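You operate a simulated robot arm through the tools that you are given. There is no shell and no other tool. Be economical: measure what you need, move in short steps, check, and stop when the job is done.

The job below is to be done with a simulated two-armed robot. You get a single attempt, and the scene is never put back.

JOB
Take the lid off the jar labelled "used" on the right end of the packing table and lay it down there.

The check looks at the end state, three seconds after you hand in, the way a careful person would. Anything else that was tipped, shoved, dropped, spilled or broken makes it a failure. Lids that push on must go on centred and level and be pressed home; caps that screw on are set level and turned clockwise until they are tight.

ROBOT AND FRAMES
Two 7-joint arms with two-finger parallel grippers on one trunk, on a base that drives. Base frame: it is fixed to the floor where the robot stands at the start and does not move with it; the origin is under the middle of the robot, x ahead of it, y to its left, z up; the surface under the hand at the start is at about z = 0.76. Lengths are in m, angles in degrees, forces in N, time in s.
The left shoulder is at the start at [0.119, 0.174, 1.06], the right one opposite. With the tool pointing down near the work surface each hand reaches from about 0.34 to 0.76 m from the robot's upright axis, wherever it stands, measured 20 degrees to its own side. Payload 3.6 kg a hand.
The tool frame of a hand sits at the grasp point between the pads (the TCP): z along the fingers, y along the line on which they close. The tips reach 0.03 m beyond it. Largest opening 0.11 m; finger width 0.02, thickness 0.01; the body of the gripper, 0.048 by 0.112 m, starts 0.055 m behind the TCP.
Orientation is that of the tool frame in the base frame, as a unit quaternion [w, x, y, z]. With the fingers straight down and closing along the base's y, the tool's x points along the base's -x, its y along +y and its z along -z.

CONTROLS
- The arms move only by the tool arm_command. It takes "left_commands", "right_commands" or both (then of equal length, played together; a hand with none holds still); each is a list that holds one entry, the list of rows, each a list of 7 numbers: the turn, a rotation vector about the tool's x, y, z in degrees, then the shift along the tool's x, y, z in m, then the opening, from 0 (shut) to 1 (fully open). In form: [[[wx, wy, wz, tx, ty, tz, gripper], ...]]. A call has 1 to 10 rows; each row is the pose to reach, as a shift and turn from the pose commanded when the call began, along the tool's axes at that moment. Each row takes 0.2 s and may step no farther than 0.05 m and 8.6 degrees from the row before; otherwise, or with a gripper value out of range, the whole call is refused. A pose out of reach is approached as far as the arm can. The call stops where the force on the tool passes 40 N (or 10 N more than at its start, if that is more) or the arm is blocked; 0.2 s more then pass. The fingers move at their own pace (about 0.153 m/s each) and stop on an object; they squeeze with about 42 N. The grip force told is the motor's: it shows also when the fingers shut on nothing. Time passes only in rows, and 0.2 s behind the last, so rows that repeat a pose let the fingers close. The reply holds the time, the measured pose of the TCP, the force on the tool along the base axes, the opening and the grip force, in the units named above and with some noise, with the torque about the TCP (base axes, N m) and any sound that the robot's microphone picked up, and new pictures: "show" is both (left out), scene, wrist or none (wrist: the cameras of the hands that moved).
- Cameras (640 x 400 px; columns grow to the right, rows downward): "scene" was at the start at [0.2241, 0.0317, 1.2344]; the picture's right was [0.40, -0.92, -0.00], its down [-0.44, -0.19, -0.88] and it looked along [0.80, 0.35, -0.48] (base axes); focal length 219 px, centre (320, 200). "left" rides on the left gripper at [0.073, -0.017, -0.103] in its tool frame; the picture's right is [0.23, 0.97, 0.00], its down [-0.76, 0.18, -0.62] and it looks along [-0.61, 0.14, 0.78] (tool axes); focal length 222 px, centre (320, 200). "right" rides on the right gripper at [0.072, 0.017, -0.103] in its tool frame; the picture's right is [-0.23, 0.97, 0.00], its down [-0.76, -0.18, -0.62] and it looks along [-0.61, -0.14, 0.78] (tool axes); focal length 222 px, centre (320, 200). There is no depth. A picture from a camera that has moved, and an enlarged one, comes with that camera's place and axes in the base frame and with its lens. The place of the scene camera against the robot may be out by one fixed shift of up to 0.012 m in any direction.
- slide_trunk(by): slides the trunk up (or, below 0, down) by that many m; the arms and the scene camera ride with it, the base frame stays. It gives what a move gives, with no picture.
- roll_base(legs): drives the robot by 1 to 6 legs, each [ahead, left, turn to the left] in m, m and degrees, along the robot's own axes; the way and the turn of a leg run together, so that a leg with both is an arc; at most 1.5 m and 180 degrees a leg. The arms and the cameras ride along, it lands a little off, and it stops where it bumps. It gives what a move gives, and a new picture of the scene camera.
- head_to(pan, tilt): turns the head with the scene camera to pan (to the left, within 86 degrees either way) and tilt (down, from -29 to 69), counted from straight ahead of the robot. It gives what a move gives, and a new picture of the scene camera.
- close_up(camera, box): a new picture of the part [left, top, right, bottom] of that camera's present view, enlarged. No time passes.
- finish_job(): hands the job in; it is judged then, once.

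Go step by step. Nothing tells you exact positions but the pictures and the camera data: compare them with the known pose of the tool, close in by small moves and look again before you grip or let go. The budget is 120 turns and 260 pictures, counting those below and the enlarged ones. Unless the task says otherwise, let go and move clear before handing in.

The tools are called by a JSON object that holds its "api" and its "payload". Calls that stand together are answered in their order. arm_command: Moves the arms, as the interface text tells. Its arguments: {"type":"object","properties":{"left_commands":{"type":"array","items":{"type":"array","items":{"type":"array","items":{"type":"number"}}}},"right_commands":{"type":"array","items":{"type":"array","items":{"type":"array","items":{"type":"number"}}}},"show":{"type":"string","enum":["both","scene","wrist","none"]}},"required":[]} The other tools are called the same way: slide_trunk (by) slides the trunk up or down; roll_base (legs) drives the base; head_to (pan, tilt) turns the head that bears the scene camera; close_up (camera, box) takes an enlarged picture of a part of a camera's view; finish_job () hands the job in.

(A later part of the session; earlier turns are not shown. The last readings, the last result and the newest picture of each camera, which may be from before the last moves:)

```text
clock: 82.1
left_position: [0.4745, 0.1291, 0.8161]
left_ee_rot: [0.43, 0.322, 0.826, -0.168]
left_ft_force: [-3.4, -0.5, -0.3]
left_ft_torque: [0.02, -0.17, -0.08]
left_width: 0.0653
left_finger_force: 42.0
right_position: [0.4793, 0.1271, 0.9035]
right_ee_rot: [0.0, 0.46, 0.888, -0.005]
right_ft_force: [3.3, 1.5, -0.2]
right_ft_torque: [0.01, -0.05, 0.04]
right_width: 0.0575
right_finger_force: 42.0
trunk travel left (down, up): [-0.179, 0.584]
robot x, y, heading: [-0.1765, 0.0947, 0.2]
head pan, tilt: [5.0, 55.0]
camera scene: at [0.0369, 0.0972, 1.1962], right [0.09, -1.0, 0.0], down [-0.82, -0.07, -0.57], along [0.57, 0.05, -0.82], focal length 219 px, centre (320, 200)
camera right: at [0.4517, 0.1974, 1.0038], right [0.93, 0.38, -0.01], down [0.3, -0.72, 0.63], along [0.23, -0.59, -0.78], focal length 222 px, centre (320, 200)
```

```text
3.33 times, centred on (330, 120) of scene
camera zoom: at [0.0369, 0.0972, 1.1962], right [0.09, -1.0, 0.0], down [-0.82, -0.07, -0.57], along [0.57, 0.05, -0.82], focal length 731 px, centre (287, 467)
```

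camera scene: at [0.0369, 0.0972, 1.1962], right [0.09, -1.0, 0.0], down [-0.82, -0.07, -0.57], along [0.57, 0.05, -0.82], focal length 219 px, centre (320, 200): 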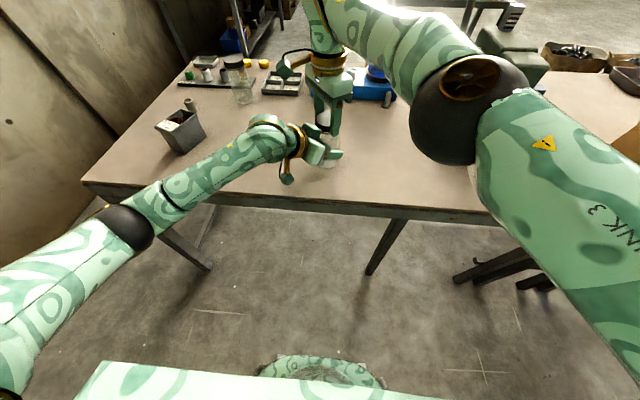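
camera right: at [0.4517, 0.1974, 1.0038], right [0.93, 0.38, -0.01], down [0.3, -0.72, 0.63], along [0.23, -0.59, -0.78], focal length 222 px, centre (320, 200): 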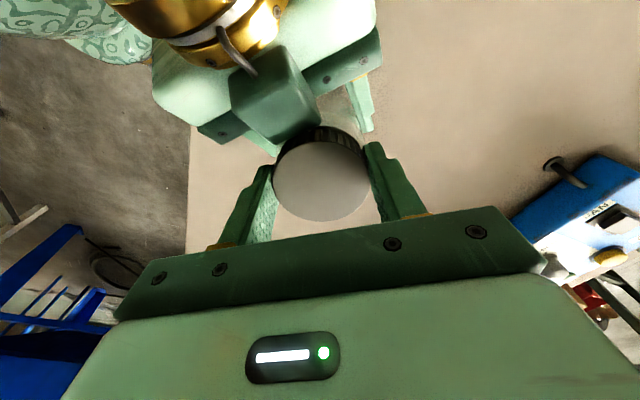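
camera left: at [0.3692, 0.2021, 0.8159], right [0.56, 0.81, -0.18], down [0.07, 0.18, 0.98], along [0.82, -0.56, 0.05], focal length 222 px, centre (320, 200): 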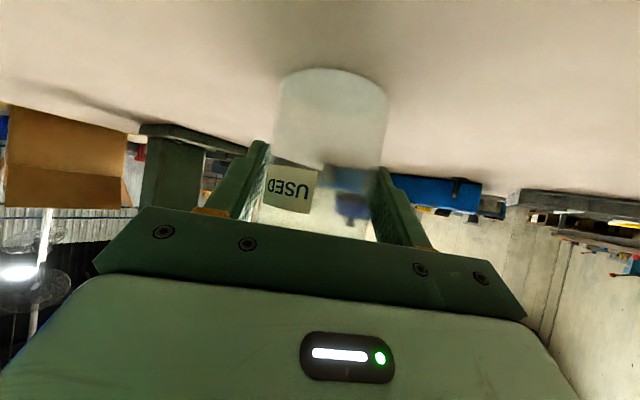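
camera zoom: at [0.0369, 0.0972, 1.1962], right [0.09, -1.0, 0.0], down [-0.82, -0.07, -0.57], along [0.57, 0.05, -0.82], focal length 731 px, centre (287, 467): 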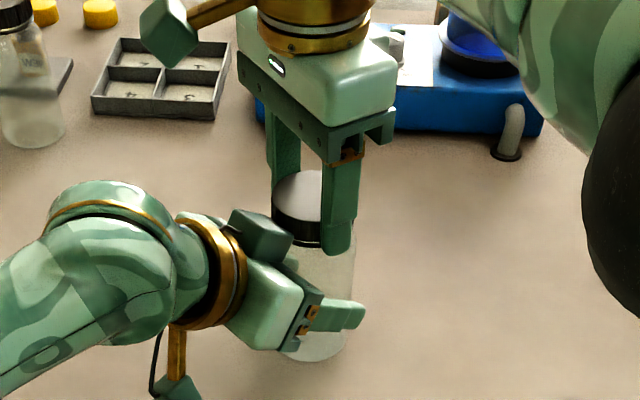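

The lid is gripped (57.5 mm). Now I'll turn it 40° counterclockwise and watch the torque.

{"api": "arm_command", "payload": {"right_commands": [[[0, 0, -8, 0, 0, 0, 0.3], [0, 0, -16, 0, 0, 0, 0.3], [0, 0, -24, 0, 0, 0, 0.3], [0, 0, -32, 0, 0, -0.0005, 0.3], [0, 0, -40, 0, 0, -0.0005, 0.3]]]}}

{"api": "close_up", "payload": {"camera": "scene", "box": [260, 60, 400, 180]}}

```text
clock: 83.3
left_position: [0.4769, 0.1299, 0.817]
left_ee_rot: [0.431, 0.321, 0.826, -0.166]
left_ft_force: [8.7, 6.2, -1.5]
left_ft_torque: [-0.79, 0.98, 0.13]
left_width: 0.0652
left_finger_force: 42.3
right_position: [0.4791, 0.1252, 0.9024]
right_ee_rot: [-0.003, 0.128, 0.992, -0.005]
right_ft_force: [-8.3, -7.2, 0.0]
right_ft_torque: [0.11, -0.27, -0.06]
right_width: 0.0572
right_finger_force: 41.8
trunk travel left (down, up): [-0.179, 0.584]
robot x, y, heading: [-0.1723, 0.0912, 0.2]
head pan, tilt: [5.0, 55.0]
camera scene: at [0.0369, 0.0971, 1.1962], right [0.09, -1.0, 0.0], down [-0.82, -0.07, -0.57], along [0.57, 0.05, -0.82], focal length 219 px, centre (320, 200)
camera right: at [0.4139, 0.1625, 1.0047], right [0.47, 0.89, -0.01], down [0.7, -0.36, 0.62], along [0.55, -0.3, -0.78], focal length 222 px, centre (320, 200)
```

scene: 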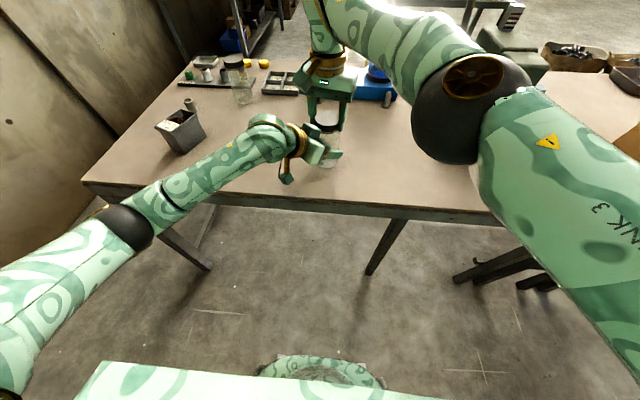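
right: 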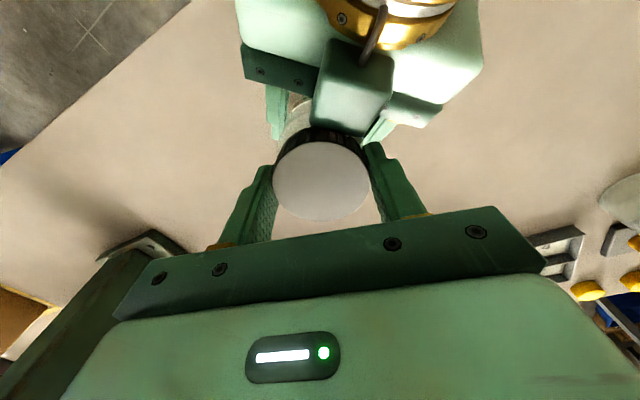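

```text
3.33 times, centred on (330, 120) of scene
camera zoom: at [0.0369, 0.0971, 1.1962], right [0.09, -1.0, 0.0], down [-0.82, -0.07, -0.57], along [0.57, 0.05, -0.82], focal length 731 px, centre (287, 467)
```

zoom: 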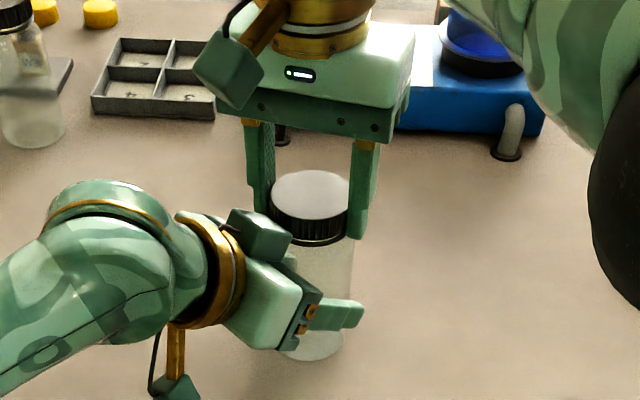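

The lid turned easily and the jar stayed put. I'll release slightly, turn the hand back clockwise and grip again for another stroke.

{"api": "arm_command", "payload": {"right_commands": [[[0, 0, 0, 0, 0, 0, 0.75], [0, 0, 0, 0, 0, 0, 0.75], [0, 0, 8, 0, 0, 0, 0.75], [0, 0, 16, 0, 0, 0, 0.75], [0, 0, 24, 0, 0, 0, 0.75], [0, 0, 32, 0, 0, 0, 0.75], [0, 0, 40, 0, 0, 0, 0.75], [0, 0, 45, 0, 0, 0, 0.75]]], "show": "wrist"}}

{"api": "close_up", "payload": {"camera": "scene", "box": [260, 60, 400, 180]}}

```text
clock: 85.1
left_position: [0.4752, 0.1298, 0.8168]
left_ee_rot: [0.43, 0.323, 0.826, -0.168]
left_ft_force: [-0.5, -0.2, 0.0]
left_ft_torque: [-0.07, -0.01, 0.01]
left_width: 0.0654
left_finger_force: 42.1
right_position: [0.48, 0.1266, 0.9032]
right_ee_rot: [0.0, 0.498, 0.867, -0.006]
right_ft_force: [0.2, 0.3, 0.3]
right_ft_torque: [-0.01, 0.0, -0.01]
right_width: 0.0828
right_finger_force: 0.0
trunk travel left (down, up): [-0.179, 0.584]
robot x, y, heading: [-0.1711, 0.0961, 0.3]
head pan, tilt: [5.0, 55.0]
camera right: at [0.4582, 0.1995, 1.0041], right [0.96, 0.29, -0.01], down [0.23, -0.74, 0.63], along [0.18, -0.6, -0.78], focal length 222 px, centre (320, 200)
```

right: 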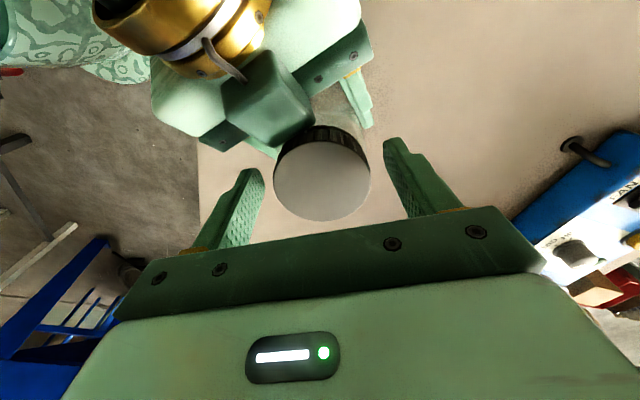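

```text
3.33 times, centred on (330, 120) of scene
camera zoom: at [0.0369, 0.0971, 1.1962], right [0.09, -1.0, 0.0], down [-0.82, -0.07, -0.57], along [0.57, 0.05, -0.82], focal length 731 px, centre (287, 467)
```

zoom: 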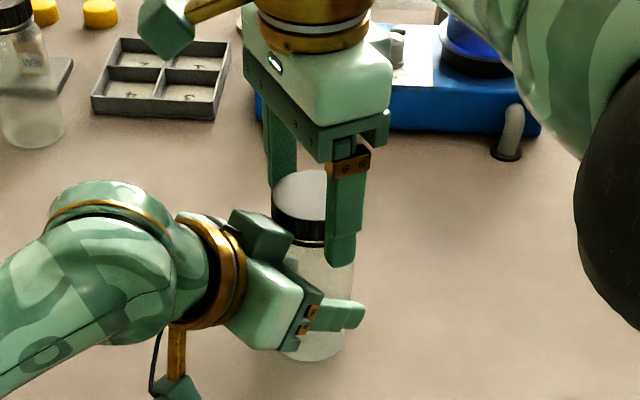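

Clean release. Second stroke: grip and turn 50° counterclockwise.

{"api": "arm_command", "payload": {"right_commands": [[[0, 0, 0, 0, 0, 0, 0.3], [0, 0, 0, 0, 0, 0, 0.3], [0, 0, 0, 0, 0, 0, 0.3], [0, 0, -8.4, 0, 0, 0, 0.3], [0, 0, -16.8, 0, 0, 0, 0.3], [0, 0, -25, 0, 0, -0.0003, 0.3], [0, 0, -33.4, 0, 0, -0.0005, 0.3], [0, 0, -41.8, 0, 0, -0.0007, 0.3], [0, 0, -50, 0, 0, -0.0008, 0.3]]], "show": "none"}}

{"api": "arm_command", "payload": {"right_commands": [[[0, 0, 0, 0, 0, 0, 0.75], [0, 0, 0, 0, 0, 0, 0.75], [0, 0, 8.4, 0, 0, 0, 0.75], [0, 0, 16.8, 0, 0, 0, 0.75], [0, 0, 25.2, 0, 0, 0, 0.75], [0, 0, 33.6, 0, 0, 0, 0.75], [0, 0, 42, 0, 0, 0, 0.75], [0, 0, 50, 0, 0, 0, 0.75]]], "show": "wrist"}}

{"api": "close_up", "payload": {"camera": "right", "box": [220, 100, 440, 240]}}

```text
clock: 87.1
left_position: [0.4753, 0.13, 0.8176]
left_ee_rot: [0.431, 0.321, 0.827, -0.165]
left_ft_force: [8.5, 9.1, 0.3]
left_ft_torque: [-1.16, 1.1, 0.13]
left_width: 0.0653
left_finger_force: 42.3
right_position: [0.4785, 0.1252, 0.9037]
right_ee_rot: [-0.003, 0.083, 0.997, -0.006]
right_ft_force: [-8.7, -9.3, -0.8]
right_ft_torque: [0.25, -0.29, -0.01]
right_width: 0.0571
right_finger_force: 42.3
trunk travel left (down, up): [-0.179, 0.584]
robot x, y, heading: [-0.1756, 0.0918, 0.1]
head pan, tilt: [5.0, 55.0]
```

```text
clock: 88.9
left_position: [0.4746, 0.13, 0.8163]
left_ee_rot: [0.43, 0.322, 0.827, -0.167]
left_ft_force: [0.2, -0.4, 0.5]
left_ft_torque: [-0.03, -0.02, -0.02]
left_width: 0.0653
left_finger_force: 41.7
right_position: [0.4781, 0.1267, 0.9032]
right_ee_rot: [0.0, 0.499, 0.867, -0.006]
right_ft_force: [0.4, -0.7, -0.9]
right_ft_torque: [-0.07, 0.0, -0.01]
right_width: 0.0823
right_finger_force: 0.1
trunk travel left (down, up): [-0.179, 0.584]
robot x, y, heading: [-0.1744, 0.0931, 0.3]
head pan, tilt: [5.0, 55.0]
camera right: at [0.4579, 0.1994, 1.0052], right [0.96, 0.29, -0.01], down [0.23, -0.74, 0.63], along [0.18, -0.6, -0.78], focal length 222 px, centre (320, 200)
```

right: 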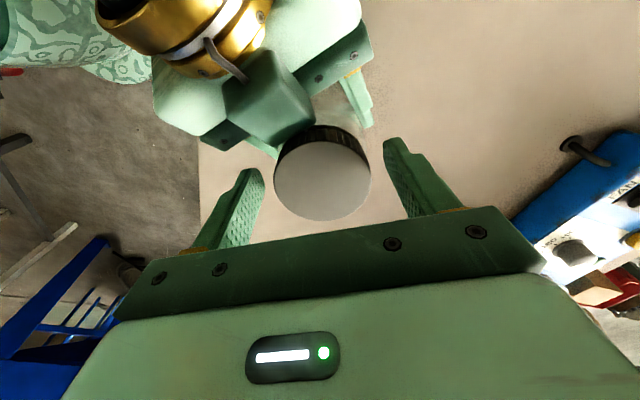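

```text
2.86 times, centred on (330, 170) of right
camera zoom: at [0.4579, 0.1994, 1.0052], right [0.96, 0.29, -0.01], down [0.23, -0.74, 0.63], along [0.18, -0.6, -0.78], focal length 635 px, centre (291, 286)
```

zoom: 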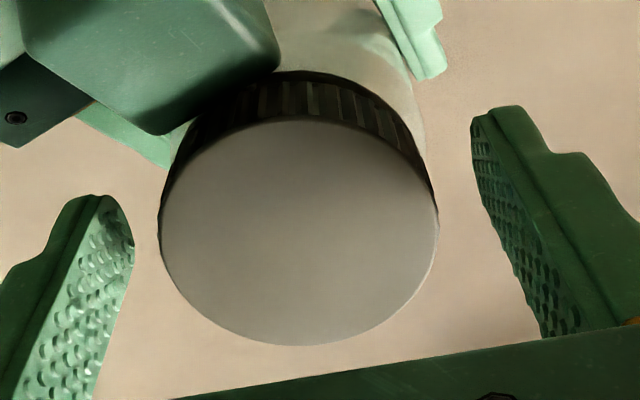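

About 90° done so far and the lid is still seated. I'll do two more strokes.

{"api": "arm_command", "payload": {"right_commands": [[[0, 0, 0, 0, 0, 0, 0.3], [0, 0, 0, 0, 0, 0, 0.3], [0, 0, 0, 0, 0, 0, 0.3], [0, 0, -8.4, 0, 0, 0, 0.3], [0, 0, -16.8, 0, 0, 0, 0.3], [0, 0, -25, 0, 0, -0.0003, 0.3], [0, 0, -33.4, 0, 0, -0.0005, 0.3], [0, 0, -41.8, 0, 0, -0.0007, 0.3], [0, 0, -50, 0, 0, -0.0008, 0.3]]], "show": "none"}}

{"api": "arm_command", "payload": {"right_commands": [[[0, 0, 0, 0, 0, 0, 0.75], [0, 0, 0, 0, 0, 0, 0.75], [0, 0, 8.4, 0, 0, 0, 0.75], [0, 0, 16.8, 0, 0, 0, 0.75], [0, 0, 25.2, 0, 0, 0, 0.75], [0, 0, 33.6, 0, 0, 0, 0.75], [0, 0, 42, 0, 0, 0, 0.75], [0, 0, 50, 0, 0, 0, 0.75]]], "show": "none"}}

{"api": "arm_command", "payload": {"right_commands": [[[0, 0, 0, 0, 0, 0, 0.3], [0, 0, 0, 0, 0, 0, 0.3], [0, 0, 0, 0, 0, 0, 0.3], [0, 0, -8.4, 0, 0, 0, 0.3], [0, 0, -16.8, 0, 0, 0, 0.3], [0, 0, -25, 0, 0, -0.0003, 0.3], [0, 0, -33.4, 0, 0, -0.0005, 0.3], [0, 0, -41.8, 0, 0, -0.0007, 0.3], [0, 0, -50, 0, 0, -0.0008, 0.3]]], "show": "wrist"}}

{"api": "close_up", "payload": {"camera": "scene", "box": [290, 80, 370, 180]}}

```text
clock: 90.9
left_position: [0.4765, 0.1303, 0.8161]
left_ee_rot: [0.431, 0.321, 0.827, -0.166]
left_ft_force: [7.5, 9.8, -1.0]
left_ft_torque: [-1.21, 1.03, 0.11]
left_width: 0.0653
left_finger_force: 41.7
right_position: [0.4782, 0.1256, 0.9036]
right_ee_rot: [-0.001, 0.083, 0.997, -0.006]
right_ft_force: [-8.9, -9.8, 2.1]
right_ft_torque: [0.18, -0.37, -0.04]
right_width: 0.0568
right_finger_force: 42.3
trunk travel left (down, up): [-0.179, 0.584]
robot x, y, heading: [-0.1778, 0.0944, 0.0]
head pan, tilt: [5.0, 55.0]
```

```text
clock: 92.7
left_position: [0.4749, 0.1293, 0.8155]
left_ee_rot: [0.43, 0.322, 0.827, -0.166]
left_ft_force: [-0.7, -0.5, 0.5]
left_ft_torque: [-0.07, 0.03, -0.02]
left_width: 0.0652
left_finger_force: 41.8
right_position: [0.4787, 0.1268, 0.9047]
right_ee_rot: [-0.001, 0.499, 0.867, -0.006]
right_ft_force: [0.0, 0.2, 0.4]
right_ft_torque: [0.02, 0.01, 0.03]
right_width: 0.0825
right_finger_force: 0.1
trunk travel left (down, up): [-0.179, 0.584]
robot x, y, heading: [-0.1765, 0.0952, 0.4]
head pan, tilt: [5.0, 55.0]
```

```text
clock: 94.7
left_position: [0.4753, 0.1304, 0.8155]
left_ee_rot: [0.43, 0.321, 0.827, -0.166]
left_ft_force: [11.1, 9.5, 0.6]
left_ft_torque: [-1.1, 1.17, 0.09]
left_width: 0.0653
left_finger_force: 41.7
right_position: [0.4795, 0.125, 0.9047]
right_ee_rot: [-0.003, 0.083, 0.997, -0.005]
right_ft_force: [-11.1, -10.4, 1.1]
right_ft_torque: [0.2, -0.23, -0.05]
right_width: 0.0565
right_finger_force: 41.7
trunk travel left (down, up): [-0.179, 0.584]
robot x, y, heading: [-0.1759, 0.0969, 0.1]
head pan, tilt: [5.0, 55.0]
camera right: at [0.4114, 0.1566, 1.0073], right [0.39, 0.92, -0.01], down [0.72, -0.3, 0.62], along [0.57, -0.25, -0.78], focal length 222 px, centre (320, 200)
```

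right: 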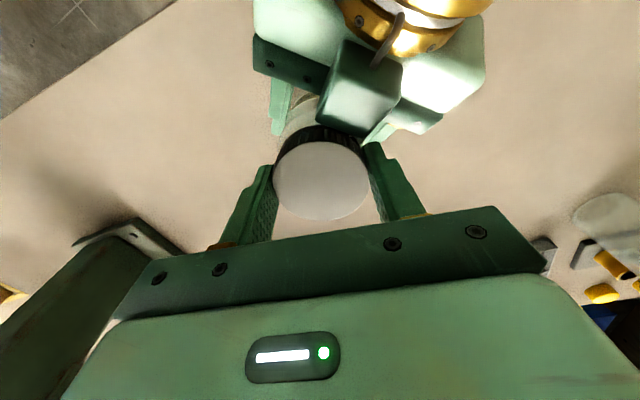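

```text
4.00 times, centred on (330, 130) of scene
camera zoom: at [0.0369, 0.0971, 1.1962], right [0.09, -1.0, 0.0], down [-0.82, -0.07, -0.57], along [0.57, 0.05, -0.82], focal length 877 px, centre (280, 480)
```

zoom: 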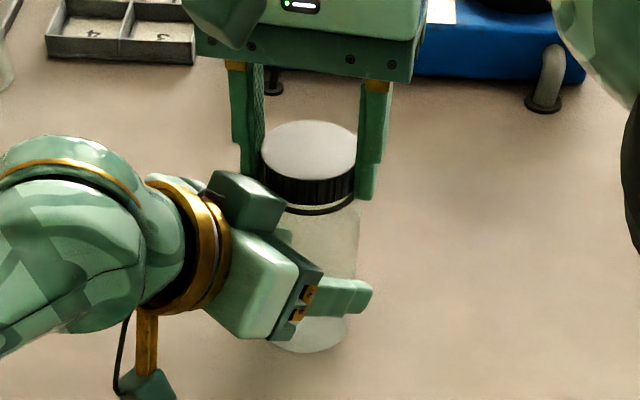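

A light gap now shows under the lid, so it is unscrewing. I'll try a gentle lift of a few millimetres to see if it is free.

{"api": "arm_command", "payload": {"right_commands": [[[0, 0, 0, 0, 0, -0.001, 0.3], [0, 0, 0, 0, 0, -0.002, 0.3], [0, 0, 0, 0, 0, -0.003, 0.3]]], "show": "none"}}

{"api": "close_up", "payload": {"camera": "scene", "box": [290, 80, 370, 180]}}

```text
clock: 95.5
left_position: [0.4753, 0.1291, 0.8174]
left_ee_rot: [0.432, 0.321, 0.826, -0.166]
left_ft_force: [8.1, 17.7, 11.7]
left_ft_torque: [-1.18, 0.54, 0.14]
left_width: 0.0649
left_finger_force: 41.9
right_position: [0.4791, 0.1256, 0.9066]
right_ee_rot: [-0.003, 0.085, 0.996, -0.006]
right_ft_force: [-7.4, -17.1, -13.0]
right_ft_torque: [-0.43, 0.16, -0.06]
right_width: 0.0568
right_finger_force: 42.2
trunk travel left (down, up): [-0.179, 0.584]
robot x, y, heading: [-0.1771, 0.098, 0.3]
head pan, tilt: [5.0, 55.0]
```

```text
4.00 times, centred on (330, 130) of scene
camera zoom: at [0.0371, 0.0972, 1.1962], right [0.09, -1.0, 0.0], down [-0.82, -0.07, -0.57], along [0.57, 0.05, -0.82], focal length 877 px, centre (280, 480)
```

zoom: 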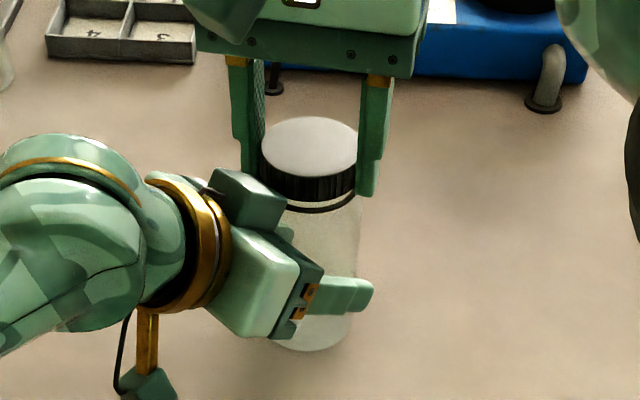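

Still threaded, since the lift is resisted. I'll ease back and do more strokes.

{"api": "arm_command", "payload": {"right_commands": [[[0, 0, 0, 0, 0, 0.002, 0.3], [0, 0, 0, 0, 0, 0.002, 0.75], [0, 0, 0, 0, 0, 0.002, 0.75], [0, 0, 8.4, 0, 0, 0.002, 0.75], [0, 0, 16.8, 0, 0, 0.002, 0.75], [0, 0, 25.2, 0, 0, 0.002, 0.75], [0, 0, 33.6, 0, 0, 0.002, 0.75], [0, 0, 42, 0, 0, 0.002, 0.75], [0, 0, 50, 0, 0, 0.002, 0.75]]], "show": "none"}}

{"api": "arm_command", "payload": {"right_commands": [[[0, 0, 0, 0, 0, 0, 0.3], [0, 0, 0, 0, 0, 0, 0.3], [0, 0, 0, 0, 0, 0, 0.3], [0, 0, -8.4, 0, 0, 0, 0.3], [0, 0, -16.8, 0, 0, 0, 0.3], [0, 0, -25, 0, 0, -0.0003, 0.3], [0, 0, -33.4, 0, 0, -0.0005, 0.3], [0, 0, -41.8, 0, 0, -0.0007, 0.3], [0, 0, -50, 0, 0, -0.0008, 0.3]]], "show": "none"}}

{"api": "arm_command", "payload": {"right_commands": [[[0, 0, 0, 0, 0, 0, 0.75], [0, 0, 0, 0, 0, 0, 0.75], [0, 0, 8.4, 0, 0, 0, 0.75], [0, 0, 16.8, 0, 0, 0, 0.75], [0, 0, 25.2, 0, 0, 0, 0.75], [0, 0, 33.6, 0, 0, 0, 0.75], [0, 0, 42, 0, 0, 0, 0.75], [0, 0, 50, 0, 0, 0, 0.75]]], "show": "none"}}

{"api": "arm_command", "payload": {"right_commands": [[[0, 0, 0, 0, 0, 0, 0.3], [0, 0, 0, 0, 0, 0, 0.3], [0, 0, 0, 0, 0, 0, 0.3], [0, 0, -8.4, 0, 0, 0, 0.3], [0, 0, -16.8, 0, 0, 0, 0.3], [0, 0, -25, 0, 0, -0.0003, 0.3], [0, 0, -33.4, 0, 0, -0.0005, 0.3], [0, 0, -41.8, 0, 0, -0.0007, 0.3], [0, 0, -50, 0, 0, -0.0008, 0.3]]], "show": "wrist"}}

{"api": "close_up", "payload": {"camera": "scene", "box": [290, 80, 370, 180]}}

```text
clock: 97.5
left_position: [0.4753, 0.1303, 0.8178]
left_ee_rot: [0.43, 0.323, 0.827, -0.167]
left_ft_force: [-1.1, -1.1, 0.5]
left_ft_torque: [-0.07, -0.01, -0.02]
left_width: 0.0655
left_finger_force: 42.4
right_position: [0.4778, 0.1261, 0.9068]
right_ee_rot: [0.0, 0.499, 0.867, -0.005]
right_ft_force: [0.4, 0.4, 0.2]
right_ft_torque: [-0.01, 0.01, 0.0]
right_width: 0.0825
right_finger_force: 0.0
trunk travel left (down, up): [-0.179, 0.584]
robot x, y, heading: [-0.1758, 0.0931, 0.5]
head pan, tilt: [5.0, 55.0]
```

```text
clock: 99.5
left_position: [0.4752, 0.1301, 0.8153]
left_ee_rot: [0.43, 0.322, 0.827, -0.167]
left_ft_force: [2.7, 9.1, -0.4]
left_ft_torque: [-1.2, 0.88, 0.1]
left_width: 0.0654
left_finger_force: 42.4
right_position: [0.4795, 0.1263, 0.9064]
right_ee_rot: [-0.003, 0.083, 0.996, -0.007]
right_ft_force: [-2.7, -10.5, -0.2]
right_ft_torque: [0.27, -0.66, -0.05]
right_width: 0.0564
right_finger_force: 42.5
trunk travel left (down, up): [-0.179, 0.584]
robot x, y, heading: [-0.1738, 0.091, 0.1]
head pan, tilt: [5.0, 55.0]
```

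```text
clock: 101.3
left_position: [0.4762, 0.1296, 0.817]
left_ee_rot: [0.431, 0.323, 0.826, -0.168]
left_ft_force: [0.2, 0.2, -0.6]
left_ft_torque: [-0.02, -0.01, -0.02]
left_width: 0.0653
left_finger_force: 41.4
right_position: [0.4783, 0.1254, 0.9073]
right_ee_rot: [0.0, 0.499, 0.866, -0.005]
right_ft_force: [0.8, -0.5, -0.3]
right_ft_torque: [-0.01, -0.01, 0.02]
right_width: 0.0825
right_finger_force: 0.0
trunk travel left (down, up): [-0.179, 0.584]
robot x, y, heading: [-0.1746, 0.0941, 0.0]
head pan, tilt: [5.0, 55.0]
```

```text
clock: 103.3
left_position: [0.4762, 0.1303, 0.8158]
left_ee_rot: [0.431, 0.321, 0.827, -0.165]
left_ft_force: [4.2, 3.8, -0.1]
left_ft_torque: [-0.33, 0.35, 0.15]
left_width: 0.0655
left_finger_force: 41.8
right_position: [0.4785, 0.1259, 0.9081]
right_ee_rot: [-0.003, 0.084, 0.996, -0.005]
right_ft_force: [-4.4, -5.0, -0.2]
right_ft_torque: [-0.05, 0.07, -0.11]
right_width: 0.057
right_finger_force: 42.6
trunk travel left (down, up): [-0.179, 0.584]
robot x, y, heading: [-0.1754, 0.0941, 0.4]
head pan, tilt: [5.0, 55.0]
camera right: at [0.4111, 0.1569, 1.0097], right [0.39, 0.92, -0.01], down [0.73, -0.3, 0.62], along [0.57, -0.25, -0.78], focal length 222 px, centre (320, 200)
```

right: 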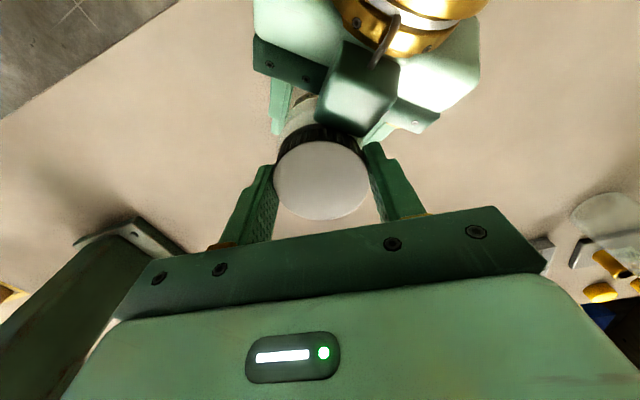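

```text
4.00 times, centred on (330, 130) of scene
camera zoom: at [0.0371, 0.0971, 1.1962], right [0.09, -1.0, 0.0], down [-0.82, -0.07, -0.57], along [0.57, 0.05, -0.82], focal length 877 px, centre (280, 480)
```

zoom: 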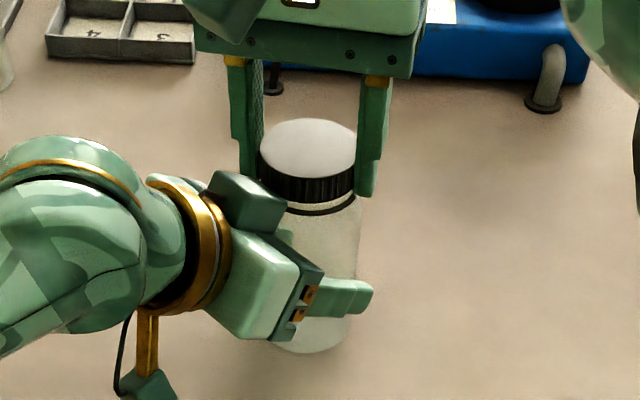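

The side forces have dropped. I'll test a small lift again.

{"api": "arm_command", "payload": {"right_commands": [[[0, 0, 0, 0, 0, -0.0015, 0.3], [0, 0, 0, 0, 0, -0.003, 0.3], [0, 0, 0, 0, 0, -0.004, 0.3]]], "show": "none"}}

{"api": "close_up", "payload": {"camera": "scene", "box": [290, 80, 370, 180]}}

```text
clock: 104.1
left_position: [0.4756, 0.1296, 0.8176]
left_ee_rot: [0.432, 0.321, 0.826, -0.167]
left_ft_force: [3.5, 9.2, 5.5]
left_ft_torque: [-0.93, 0.31, 0.04]
left_width: 0.0655
left_finger_force: 42.4
right_position: [0.48, 0.1259, 0.9113]
right_ee_rot: [-0.003, 0.084, 0.996, -0.006]
right_ft_force: [-2.6, -9.1, -6.0]
right_ft_torque: [-0.03, 0.02, -0.04]
right_width: 0.0566
right_finger_force: 41.8
trunk travel left (down, up): [-0.179, 0.584]
robot x, y, heading: [-0.1774, 0.0929, 0.1]
head pan, tilt: [5.0, 55.0]
```

```text
4.00 times, centred on (330, 130) of scene
camera zoom: at [0.0371, 0.0971, 1.1962], right [0.09, -1.0, 0.0], down [-0.82, -0.07, -0.57], along [0.57, 0.05, -0.82], focal length 877 px, centre (280, 480)
```

zoom: 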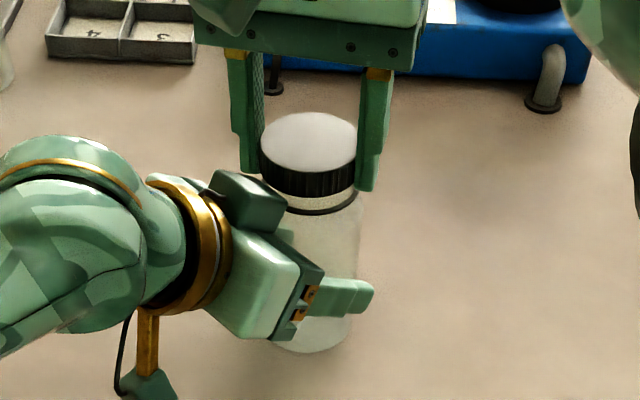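

The lid rises more with less resistance but is not quite free. I'll do one more stroke after easing back a little.

{"api": "arm_command", "payload": {"right_commands": [[[0, 0, 0, 0, 0, 0.002, 0.3], [0, 0, 0, 0, 0, 0.002, 0.75], [0, 0, 0, 0, 0, 0.002, 0.75], [0, 0, 8.4, 0, 0, 0.002, 0.75], [0, 0, 16.8, 0, 0, 0.002, 0.75], [0, 0, 25.2, 0, 0, 0.002, 0.75], [0, 0, 33.6, 0, 0, 0.002, 0.75], [0, 0, 42, 0, 0, 0.002, 0.75], [0, 0, 50, 0, 0, 0.002, 0.75]]], "show": "none"}}

{"api": "close_up", "payload": {"camera": "scene", "box": [290, 80, 370, 180]}}

{"api": "arm_command", "payload": {"right_commands": [[[0, 0, 0, 0, 0, 0, 0.3], [0, 0, 0, 0, 0, 0, 0.3], [0, 0, 0, 0, 0, 0, 0.3], [0, 0, -8.4, 0, 0, 0, 0.3], [0, 0, -16.8, 0, 0, 0, 0.3], [0, 0, -25, 0, 0, -0.0003, 0.3], [0, 0, -33.4, 0, 0, -0.0005, 0.3], [0, 0, -41.8, 0, 0, -0.0007, 0.3], [0, 0, -50, 0, 0, -0.0008, 0.3]]], "show": "none"}}

{"api": "arm_command", "payload": {"right_commands": [[[0, 0, 0, 0, 0, -0.0015, 0.3], [0, 0, 0, 0, 0, -0.003, 0.3], [0, 0, 0, 0, 0, -0.004, 0.3]]], "show": "none"}}

{"api": "close_up", "payload": {"camera": "scene", "box": [290, 80, 370, 180]}}

```text
clock: 106.1
left_position: [0.4743, 0.1296, 0.8164]
left_ee_rot: [0.431, 0.322, 0.826, -0.167]
left_ft_force: [-0.7, -0.1, -0.2]
left_ft_torque: [-0.04, -0.02, -0.02]
left_width: 0.0652
left_finger_force: 42.1
right_position: [0.4788, 0.1254, 0.9092]
right_ee_rot: [-0.001, 0.499, 0.867, -0.006]
right_ft_force: [0.0, -0.5, 0.1]
right_ft_torque: [0.0, -0.03, -0.01]
right_width: 0.0824
right_finger_force: 0.1
trunk travel left (down, up): [-0.179, 0.584]
robot x, y, heading: [-0.1796, 0.0956, 0.3]
head pan, tilt: [5.0, 55.0]
```

```text
4.00 times, centred on (330, 130) of scene
camera zoom: at [0.0369, 0.0971, 1.1962], right [0.09, -1.0, 0.0], down [-0.82, -0.07, -0.57], along [0.57, 0.05, -0.82], focal length 877 px, centre (280, 480)
```

zoom: 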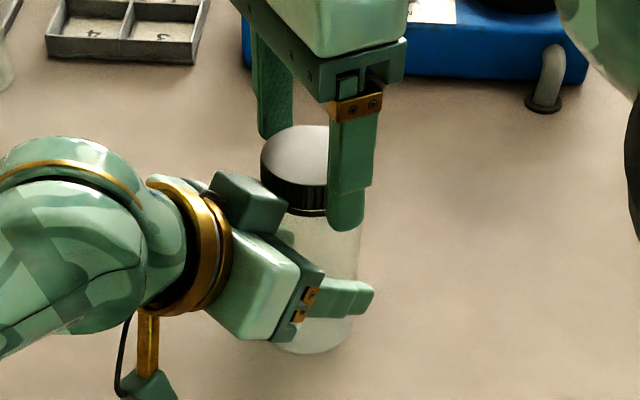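

```text
clock: 108.1
left_position: [0.4762, 0.1297, 0.8159]
left_ee_rot: [0.431, 0.322, 0.826, -0.167]
left_ft_force: [3.4, 2.8, 0.4]
left_ft_torque: [-0.22, 0.19, 0.1]
left_width: 0.0654
left_finger_force: 42.1
right_position: [0.479, 0.1265, 0.911]
right_ee_rot: [-0.002, 0.084, 0.996, -0.005]
right_ft_force: [-3.7, -3.4, -0.1]
right_ft_torque: [-0.04, 0.07, -0.05]
right_width: 0.0568
right_finger_force: 42.2
trunk travel left (down, up): [-0.179, 0.584]
robot x, y, heading: [-0.1765, 0.0928, 0.2]
head pan, tilt: [5.0, 55.0]
```

```text
clock: 108.9
left_position: [0.4755, 0.1281, 0.8166]
left_ee_rot: [0.43, 0.323, 0.826, -0.168]
left_ft_force: [1.6, 5.5, 1.8]
left_ft_torque: [-0.48, 0.14, 0.06]
left_width: 0.0653
left_finger_force: 42.6
right_position: [0.4787, 0.126, 0.9146]
right_ee_rot: [-0.001, 0.085, 0.996, -0.005]
right_ft_force: [-1.5, -4.9, -2.9]
right_ft_torque: [-0.01, 0.01, -0.03]
right_width: 0.0565
right_finger_force: 41.6
trunk travel left (down, up): [-0.179, 0.584]
robot x, y, heading: [-0.1785, 0.0962, 0.4]
head pan, tilt: [5.0, 55.0]
```

```text
4.00 times, centred on (330, 130) of scene
camera zoom: at [0.037, 0.0971, 1.1962], right [0.09, -1.0, 0.0], down [-0.82, -0.07, -0.57], along [0.57, 0.05, -0.82], focal length 877 px, centre (280, 480)
```

zoom: 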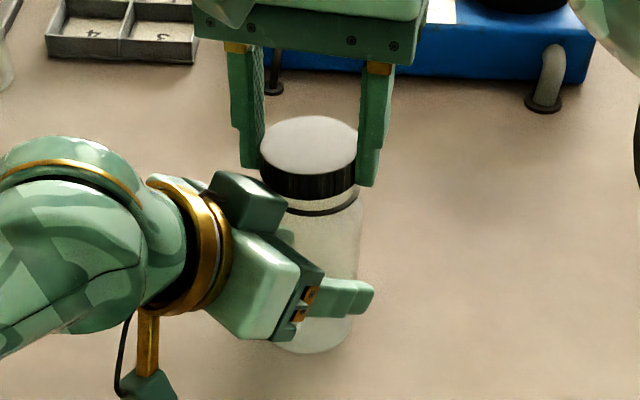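

Resistance is now only about 3 N. I'll keep lifting in small steps with force watched.

{"api": "arm_command", "payload": {"right_commands": [[[0, 0, 0, 0, 0, -0.002, 0.3], [0, 0, 0, 0, 0, -0.004, 0.3], [0, 0, 0, 0, 0, -0.006, 0.3], [0, 0, 0, 0, 0, -0.008, 0.3]]], "show": "none"}}

{"api": "close_up", "payload": {"camera": "scene", "box": [290, 80, 370, 180]}}

```text
clock: 109.9
left_position: [0.4755, 0.1291, 0.8167]
left_ee_rot: [0.431, 0.323, 0.826, -0.168]
left_ft_force: [0.8, 5.4, 0.9]
left_ft_torque: [-0.54, 0.1, 0.08]
left_width: 0.0652
left_finger_force: 42.1
right_position: [0.4778, 0.1264, 0.9199]
right_ee_rot: [-0.001, 0.084, 0.996, -0.006]
right_ft_force: [-1.3, -6.3, -2.0]
right_ft_torque: [-0.07, 0.07, -0.05]
right_width: 0.0569
right_finger_force: 41.9
trunk travel left (down, up): [-0.179, 0.584]
robot x, y, heading: [-0.1787, 0.0949, 0.2]
head pan, tilt: [5.0, 55.0]
```

```text
4.00 times, centred on (330, 130) of scene
camera zoom: at [0.037, 0.0971, 1.1962], right [0.09, -1.0, 0.0], down [-0.82, -0.07, -0.57], along [0.57, 0.05, -0.82], focal length 877 px, centre (280, 480)
```

zoom: 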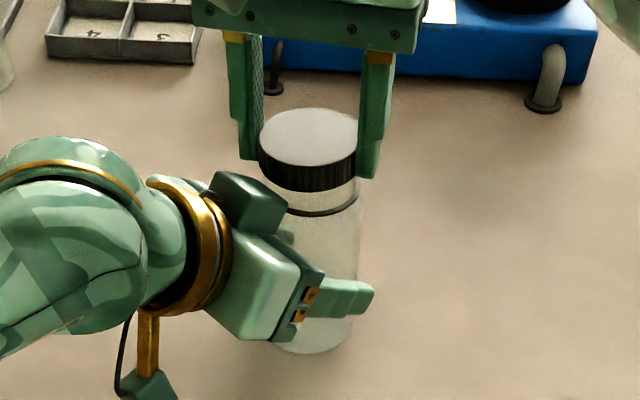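

It is coming off freely. I'll lift it clear.

{"api": "arm_command", "payload": {"right_commands": [[[0, 0, 0, 0, 0, -0.006, 0.3], [0, 0, 0, 0, 0, -0.014, 0.3], [0, 0, 0, 0, 0, -0.03, 0.3], [0, 0, 0, 0, 0, -0.05, 0.3], [0, 0, 0, 0, 0, -0.07, 0.3]]]}}

{"api": "close_up", "payload": {"camera": "scene", "box": [270, 50, 390, 180]}}

```text
clock: 111.1
left_position: [0.4749, 0.1285, 0.8164]
left_ee_rot: [0.43, 0.322, 0.827, -0.167]
left_ft_force: [-1.2, 0.6, 1.3]
left_ft_torque: [0.07, 0.11, 0.01]
left_width: 0.0653
left_finger_force: 42.3
right_position: [0.4622, 0.1216, 0.9926]
right_ee_rot: [-0.002, 0.085, 0.996, -0.005]
right_ft_force: [0.6, 0.2, -0.4]
right_ft_torque: [0.01, 0.01, 0.0]
right_width: 0.0569
right_finger_force: 42.1
right hand out of reach, approached as far as the arm can: row 1, 2, 3, 4, 5
trunk travel left (down, up): [-0.179, 0.584]
robot x, y, heading: [-0.1749, 0.0952, -0.0]
head pan, tilt: [5.0, 55.0]
camera scene: at [0.0363, 0.0969, 1.1964], right [0.09, -1.0, 0.0], down [-0.82, -0.07, -0.57], along [0.57, 0.05, -0.82], focal length 219 px, centre (320, 200)
camera right: at [0.3956, 0.1534, 1.0947], right [0.39, 0.92, -0.01], down [0.72, -0.3, 0.62], along [0.57, -0.25, -0.78], focal length 222 px, centre (320, 200)
```

scene: 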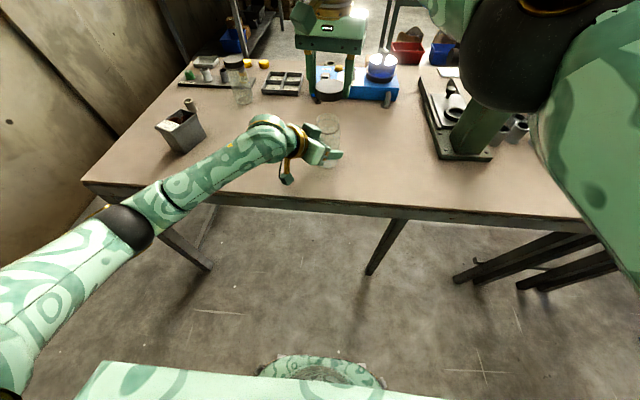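
right: 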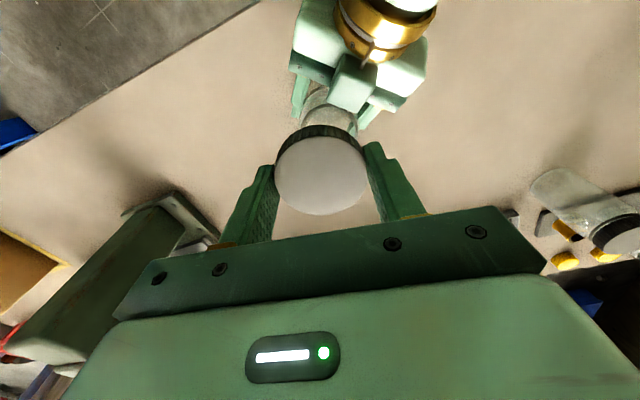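

```text
3.08 times, centred on (330, 115) of scene
camera zoom: at [0.0363, 0.0969, 1.1964], right [0.09, -1.0, 0.0], down [-0.82, -0.07, -0.57], along [0.57, 0.05, -0.82], focal length 674 px, centre (289, 462)
```

zoom: 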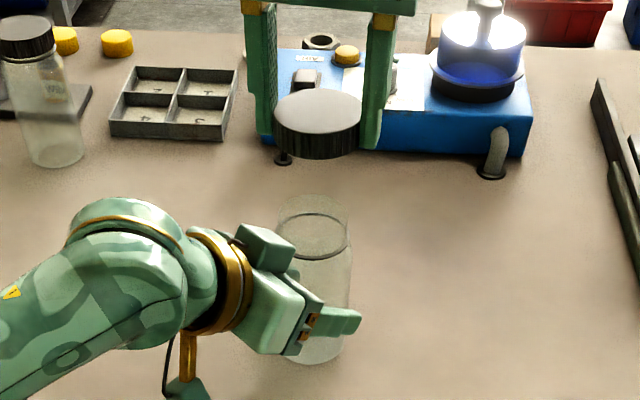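

The lid is off and in the right hand. Now I'll open the left hand and back it off along its approach line, leaving the jar standing.

{"api": "arm_command", "payload": {"left_commands": [[[0, 0, 0, 0, 0, 0, 0.6], [0, 0, 0, 0, 0, 0, 1], [0, 0, 0, 0, 0, 0, 1], [0, 0, 0, 0, 0, -0.02, 1], [0, 0, 0, 0, 0, -0.05, 1], [0, 0, 0, 0, 0, -0.08, 1], [0, 0, 0, 0, 0, -0.12, 1], [0, 0, 0, 0, 0, -0.15, 1], [0, 0, 0, 0, 0, -0.18, 1]]]}}

{"api": "close_up", "payload": {"camera": "scene", "box": [170, 40, 390, 180]}}

{"api": "close_up", "payload": {"camera": "scene", "box": [180, 40, 280, 110]}}

```text
clock: 113.1
left_position: [0.3658, 0.2282, 0.9205]
left_ee_rot: [0.431, 0.322, 0.826, -0.168]
left_ft_force: [0.0, 0.2, 0.4]
left_ft_torque: [-0.01, 0.01, 0.01]
left_width: 0.1099
left_finger_force: 0.0
right_position: [0.4626, 0.1232, 0.9929]
right_ee_rot: [-0.002, 0.085, 0.996, -0.006]
right_ft_force: [0.8, 0.0, 0.4]
right_ft_torque: [-0.01, -0.04, -0.01]
right_width: 0.0566
right_finger_force: 41.5
trunk travel left (down, up): [-0.179, 0.584]
robot x, y, heading: [-0.1766, 0.0968, 0.0]
head pan, tilt: [5.0, 55.0]
camera scene: at [0.0363, 0.0974, 1.1964], right [0.09, -1.0, 0.0], down [-0.82, -0.07, -0.57], along [0.57, 0.05, -0.82], focal length 219 px, centre (320, 200)
camera left: at [0.2601, 0.3018, 0.9204], right [0.56, 0.81, -0.19], down [0.07, 0.18, 0.98], along [0.82, -0.57, 0.05], focal length 222 px, centre (320, 200)
```

scene: 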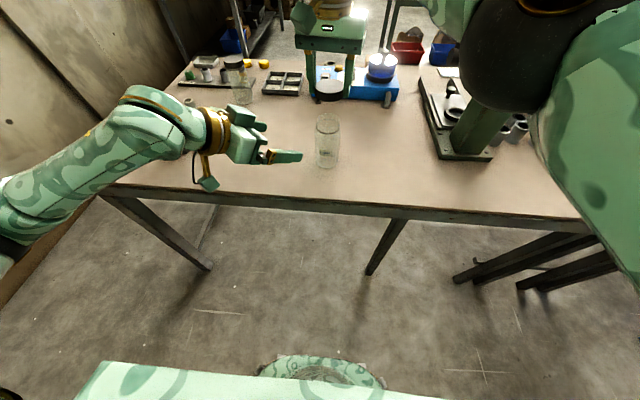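
left: 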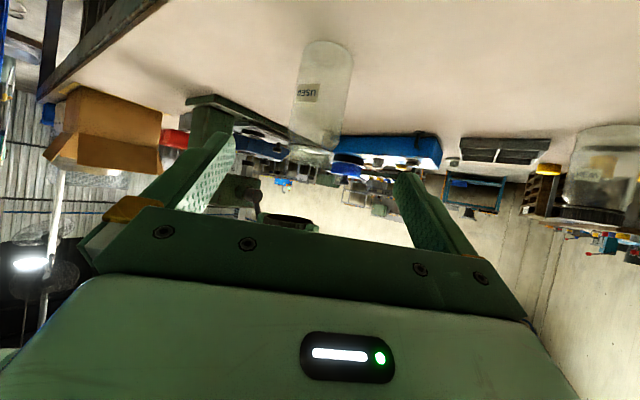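

```text
2.86 times, centred on (280, 110) of scene
camera zoom: at [0.0363, 0.0974, 1.1964], right [0.09, -1.0, 0.0], down [-0.82, -0.07, -0.57], along [0.57, 0.05, -0.82], focal length 626 px, centre (434, 457)
```

zoom: 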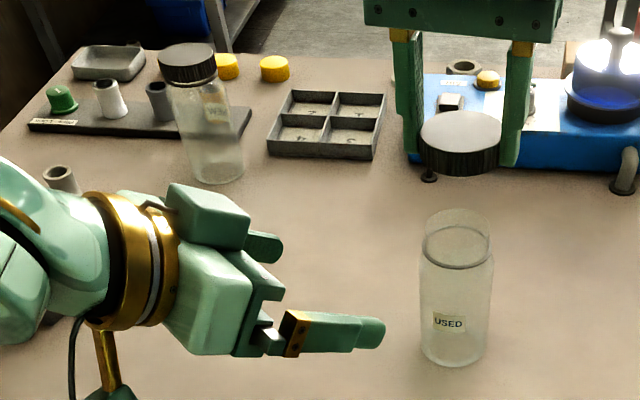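

```text
5.71 times, centred on (230, 75) of scene
camera zoom: at [0.0363, 0.0974, 1.1964], right [0.09, -1.0, 0.0], down [-0.82, -0.07, -0.57], along [0.57, 0.05, -0.82], focal length 1253 px, centre (834, 914)
```

zoom: 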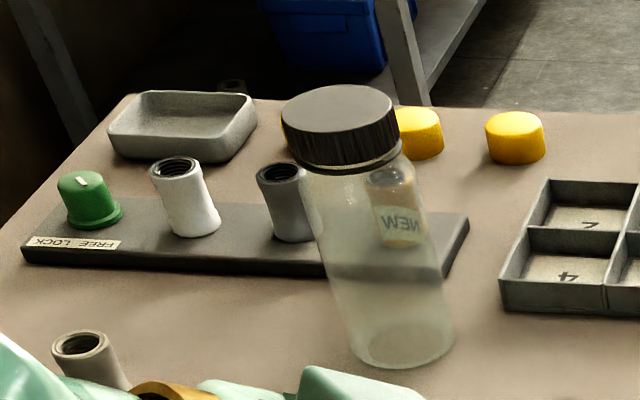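

The jar stands where it was, open, and the lid is in the right hand; the other jar is labelled NEW, so I have the right one. Next I'll raise the trunk, back off and drive toward the right end to find a free spot for the lid.

{"api": "slide_trunk", "payload": {"by": 0.35}}

{"api": "roll_base", "payload": {"legs": [[0, -0.75, 0]]}}

{"api": "head_to", "payload": {"pan": -35, "tilt": 40}}

{"api": "close_up", "payload": {"camera": "scene", "box": [160, 100, 480, 300]}}

```text
clock: 116.5
left_position: [0.3667, 0.229, 1.2698]
left_ee_rot: [0.43, 0.323, 0.826, -0.167]
left_ft_force: [-0.2, 0.2, 0.0]
left_ft_torque: [0.01, -0.01, -0.02]
left_width: 0.1102
left_finger_force: 0.0
right_position: [0.3743, 0.1225, 1.4822]
right_ee_rot: [0.127, 0.084, 0.988, 0.006]
right_ft_force: [0.5, -0.1, 0.0]
right_ft_torque: [-0.03, -0.02, -0.03]
right_width: 0.0564
right_finger_force: 41.8
trunk travel left (down, up): [-0.529, 0.234]
robot x, y, heading: [-0.1755, 0.0935, 0.1]
head pan, tilt: [5.0, 55.0]
```

```text
clock: 120.6
left_position: [0.3674, -0.524, 1.2706]
left_ee_rot: [0.429, 0.326, 0.826, -0.168]
left_ft_force: [-0.2, 0.0, -0.5]
left_ft_torque: [0.02, -0.02, 0.0]
left_width: 0.11
left_finger_force: 0.0
right_position: [0.3733, -0.6316, 1.4817]
right_ee_rot: [0.126, 0.087, 0.988, 0.006]
right_ft_force: [-0.3, -0.5, -0.2]
right_ft_torque: [-0.02, 0.03, 0.04]
right_width: 0.0563
right_finger_force: 42.1
trunk travel left (down, up): [-0.529, 0.234]
robot x, y, heading: [-0.1776, -0.6565, -0.2]
head pan, tilt: [5.0, 55.0]
camera scene: at [-0.0816, -0.6537, 1.5528], right [0.08, -1.0, 0.0], down [-0.82, -0.07, -0.57], along [0.57, 0.05, -0.82], focal length 219 px, centre (320, 200)
```

scene: 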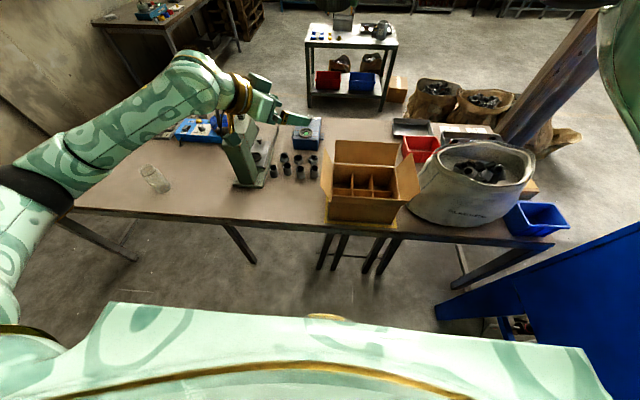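

```text
clock: 121.7
left_position: [0.3682, -0.5251, 1.2699]
left_ee_rot: [0.431, 0.325, 0.825, -0.169]
left_ft_force: [0.0, -1.2, 0.2]
left_ft_torque: [0.03, -0.01, -0.03]
left_width: 0.11
left_finger_force: 0.0
right_position: [0.3744, -0.6304, 1.4819]
right_ee_rot: [0.126, 0.087, 0.988, 0.006]
right_ft_force: [0.0, 0.3, -0.7]
right_ft_torque: [0.02, -0.04, 0.04]
right_width: 0.0565
right_finger_force: 42.0
trunk travel left (down, up): [-0.529, 0.234]
robot x, y, heading: [-0.1753, -0.6535, -0.2]
head pan, tilt: [-35.0, 40.0]
camera scene: at [-0.0839, -0.7086, 1.5735], right [-0.57, -0.82, 0.0], down [-0.53, 0.37, -0.77], along [0.63, -0.44, -0.64], focal length 219 px, centre (320, 200)
```

scene: 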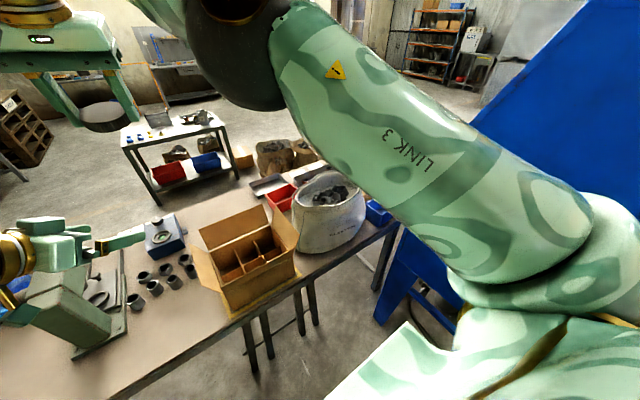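

```text
2.00 times, centred on (320, 200) of scene
camera zoom: at [-0.0839, -0.7086, 1.5735], right [-0.57, -0.82, 0.0], down [-0.53, 0.37, -0.77], along [0.63, -0.44, -0.64], focal length 438 px, centre (320, 200)
```

zoom: 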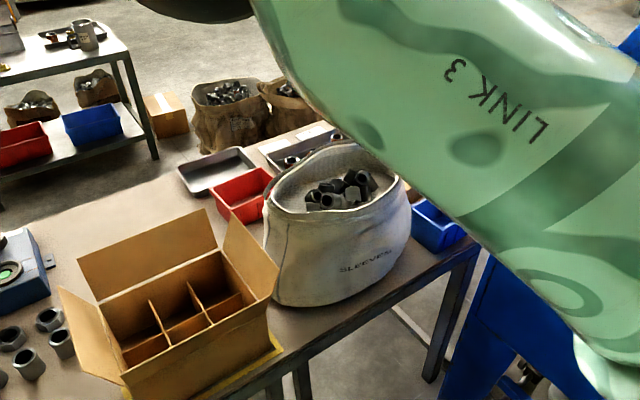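

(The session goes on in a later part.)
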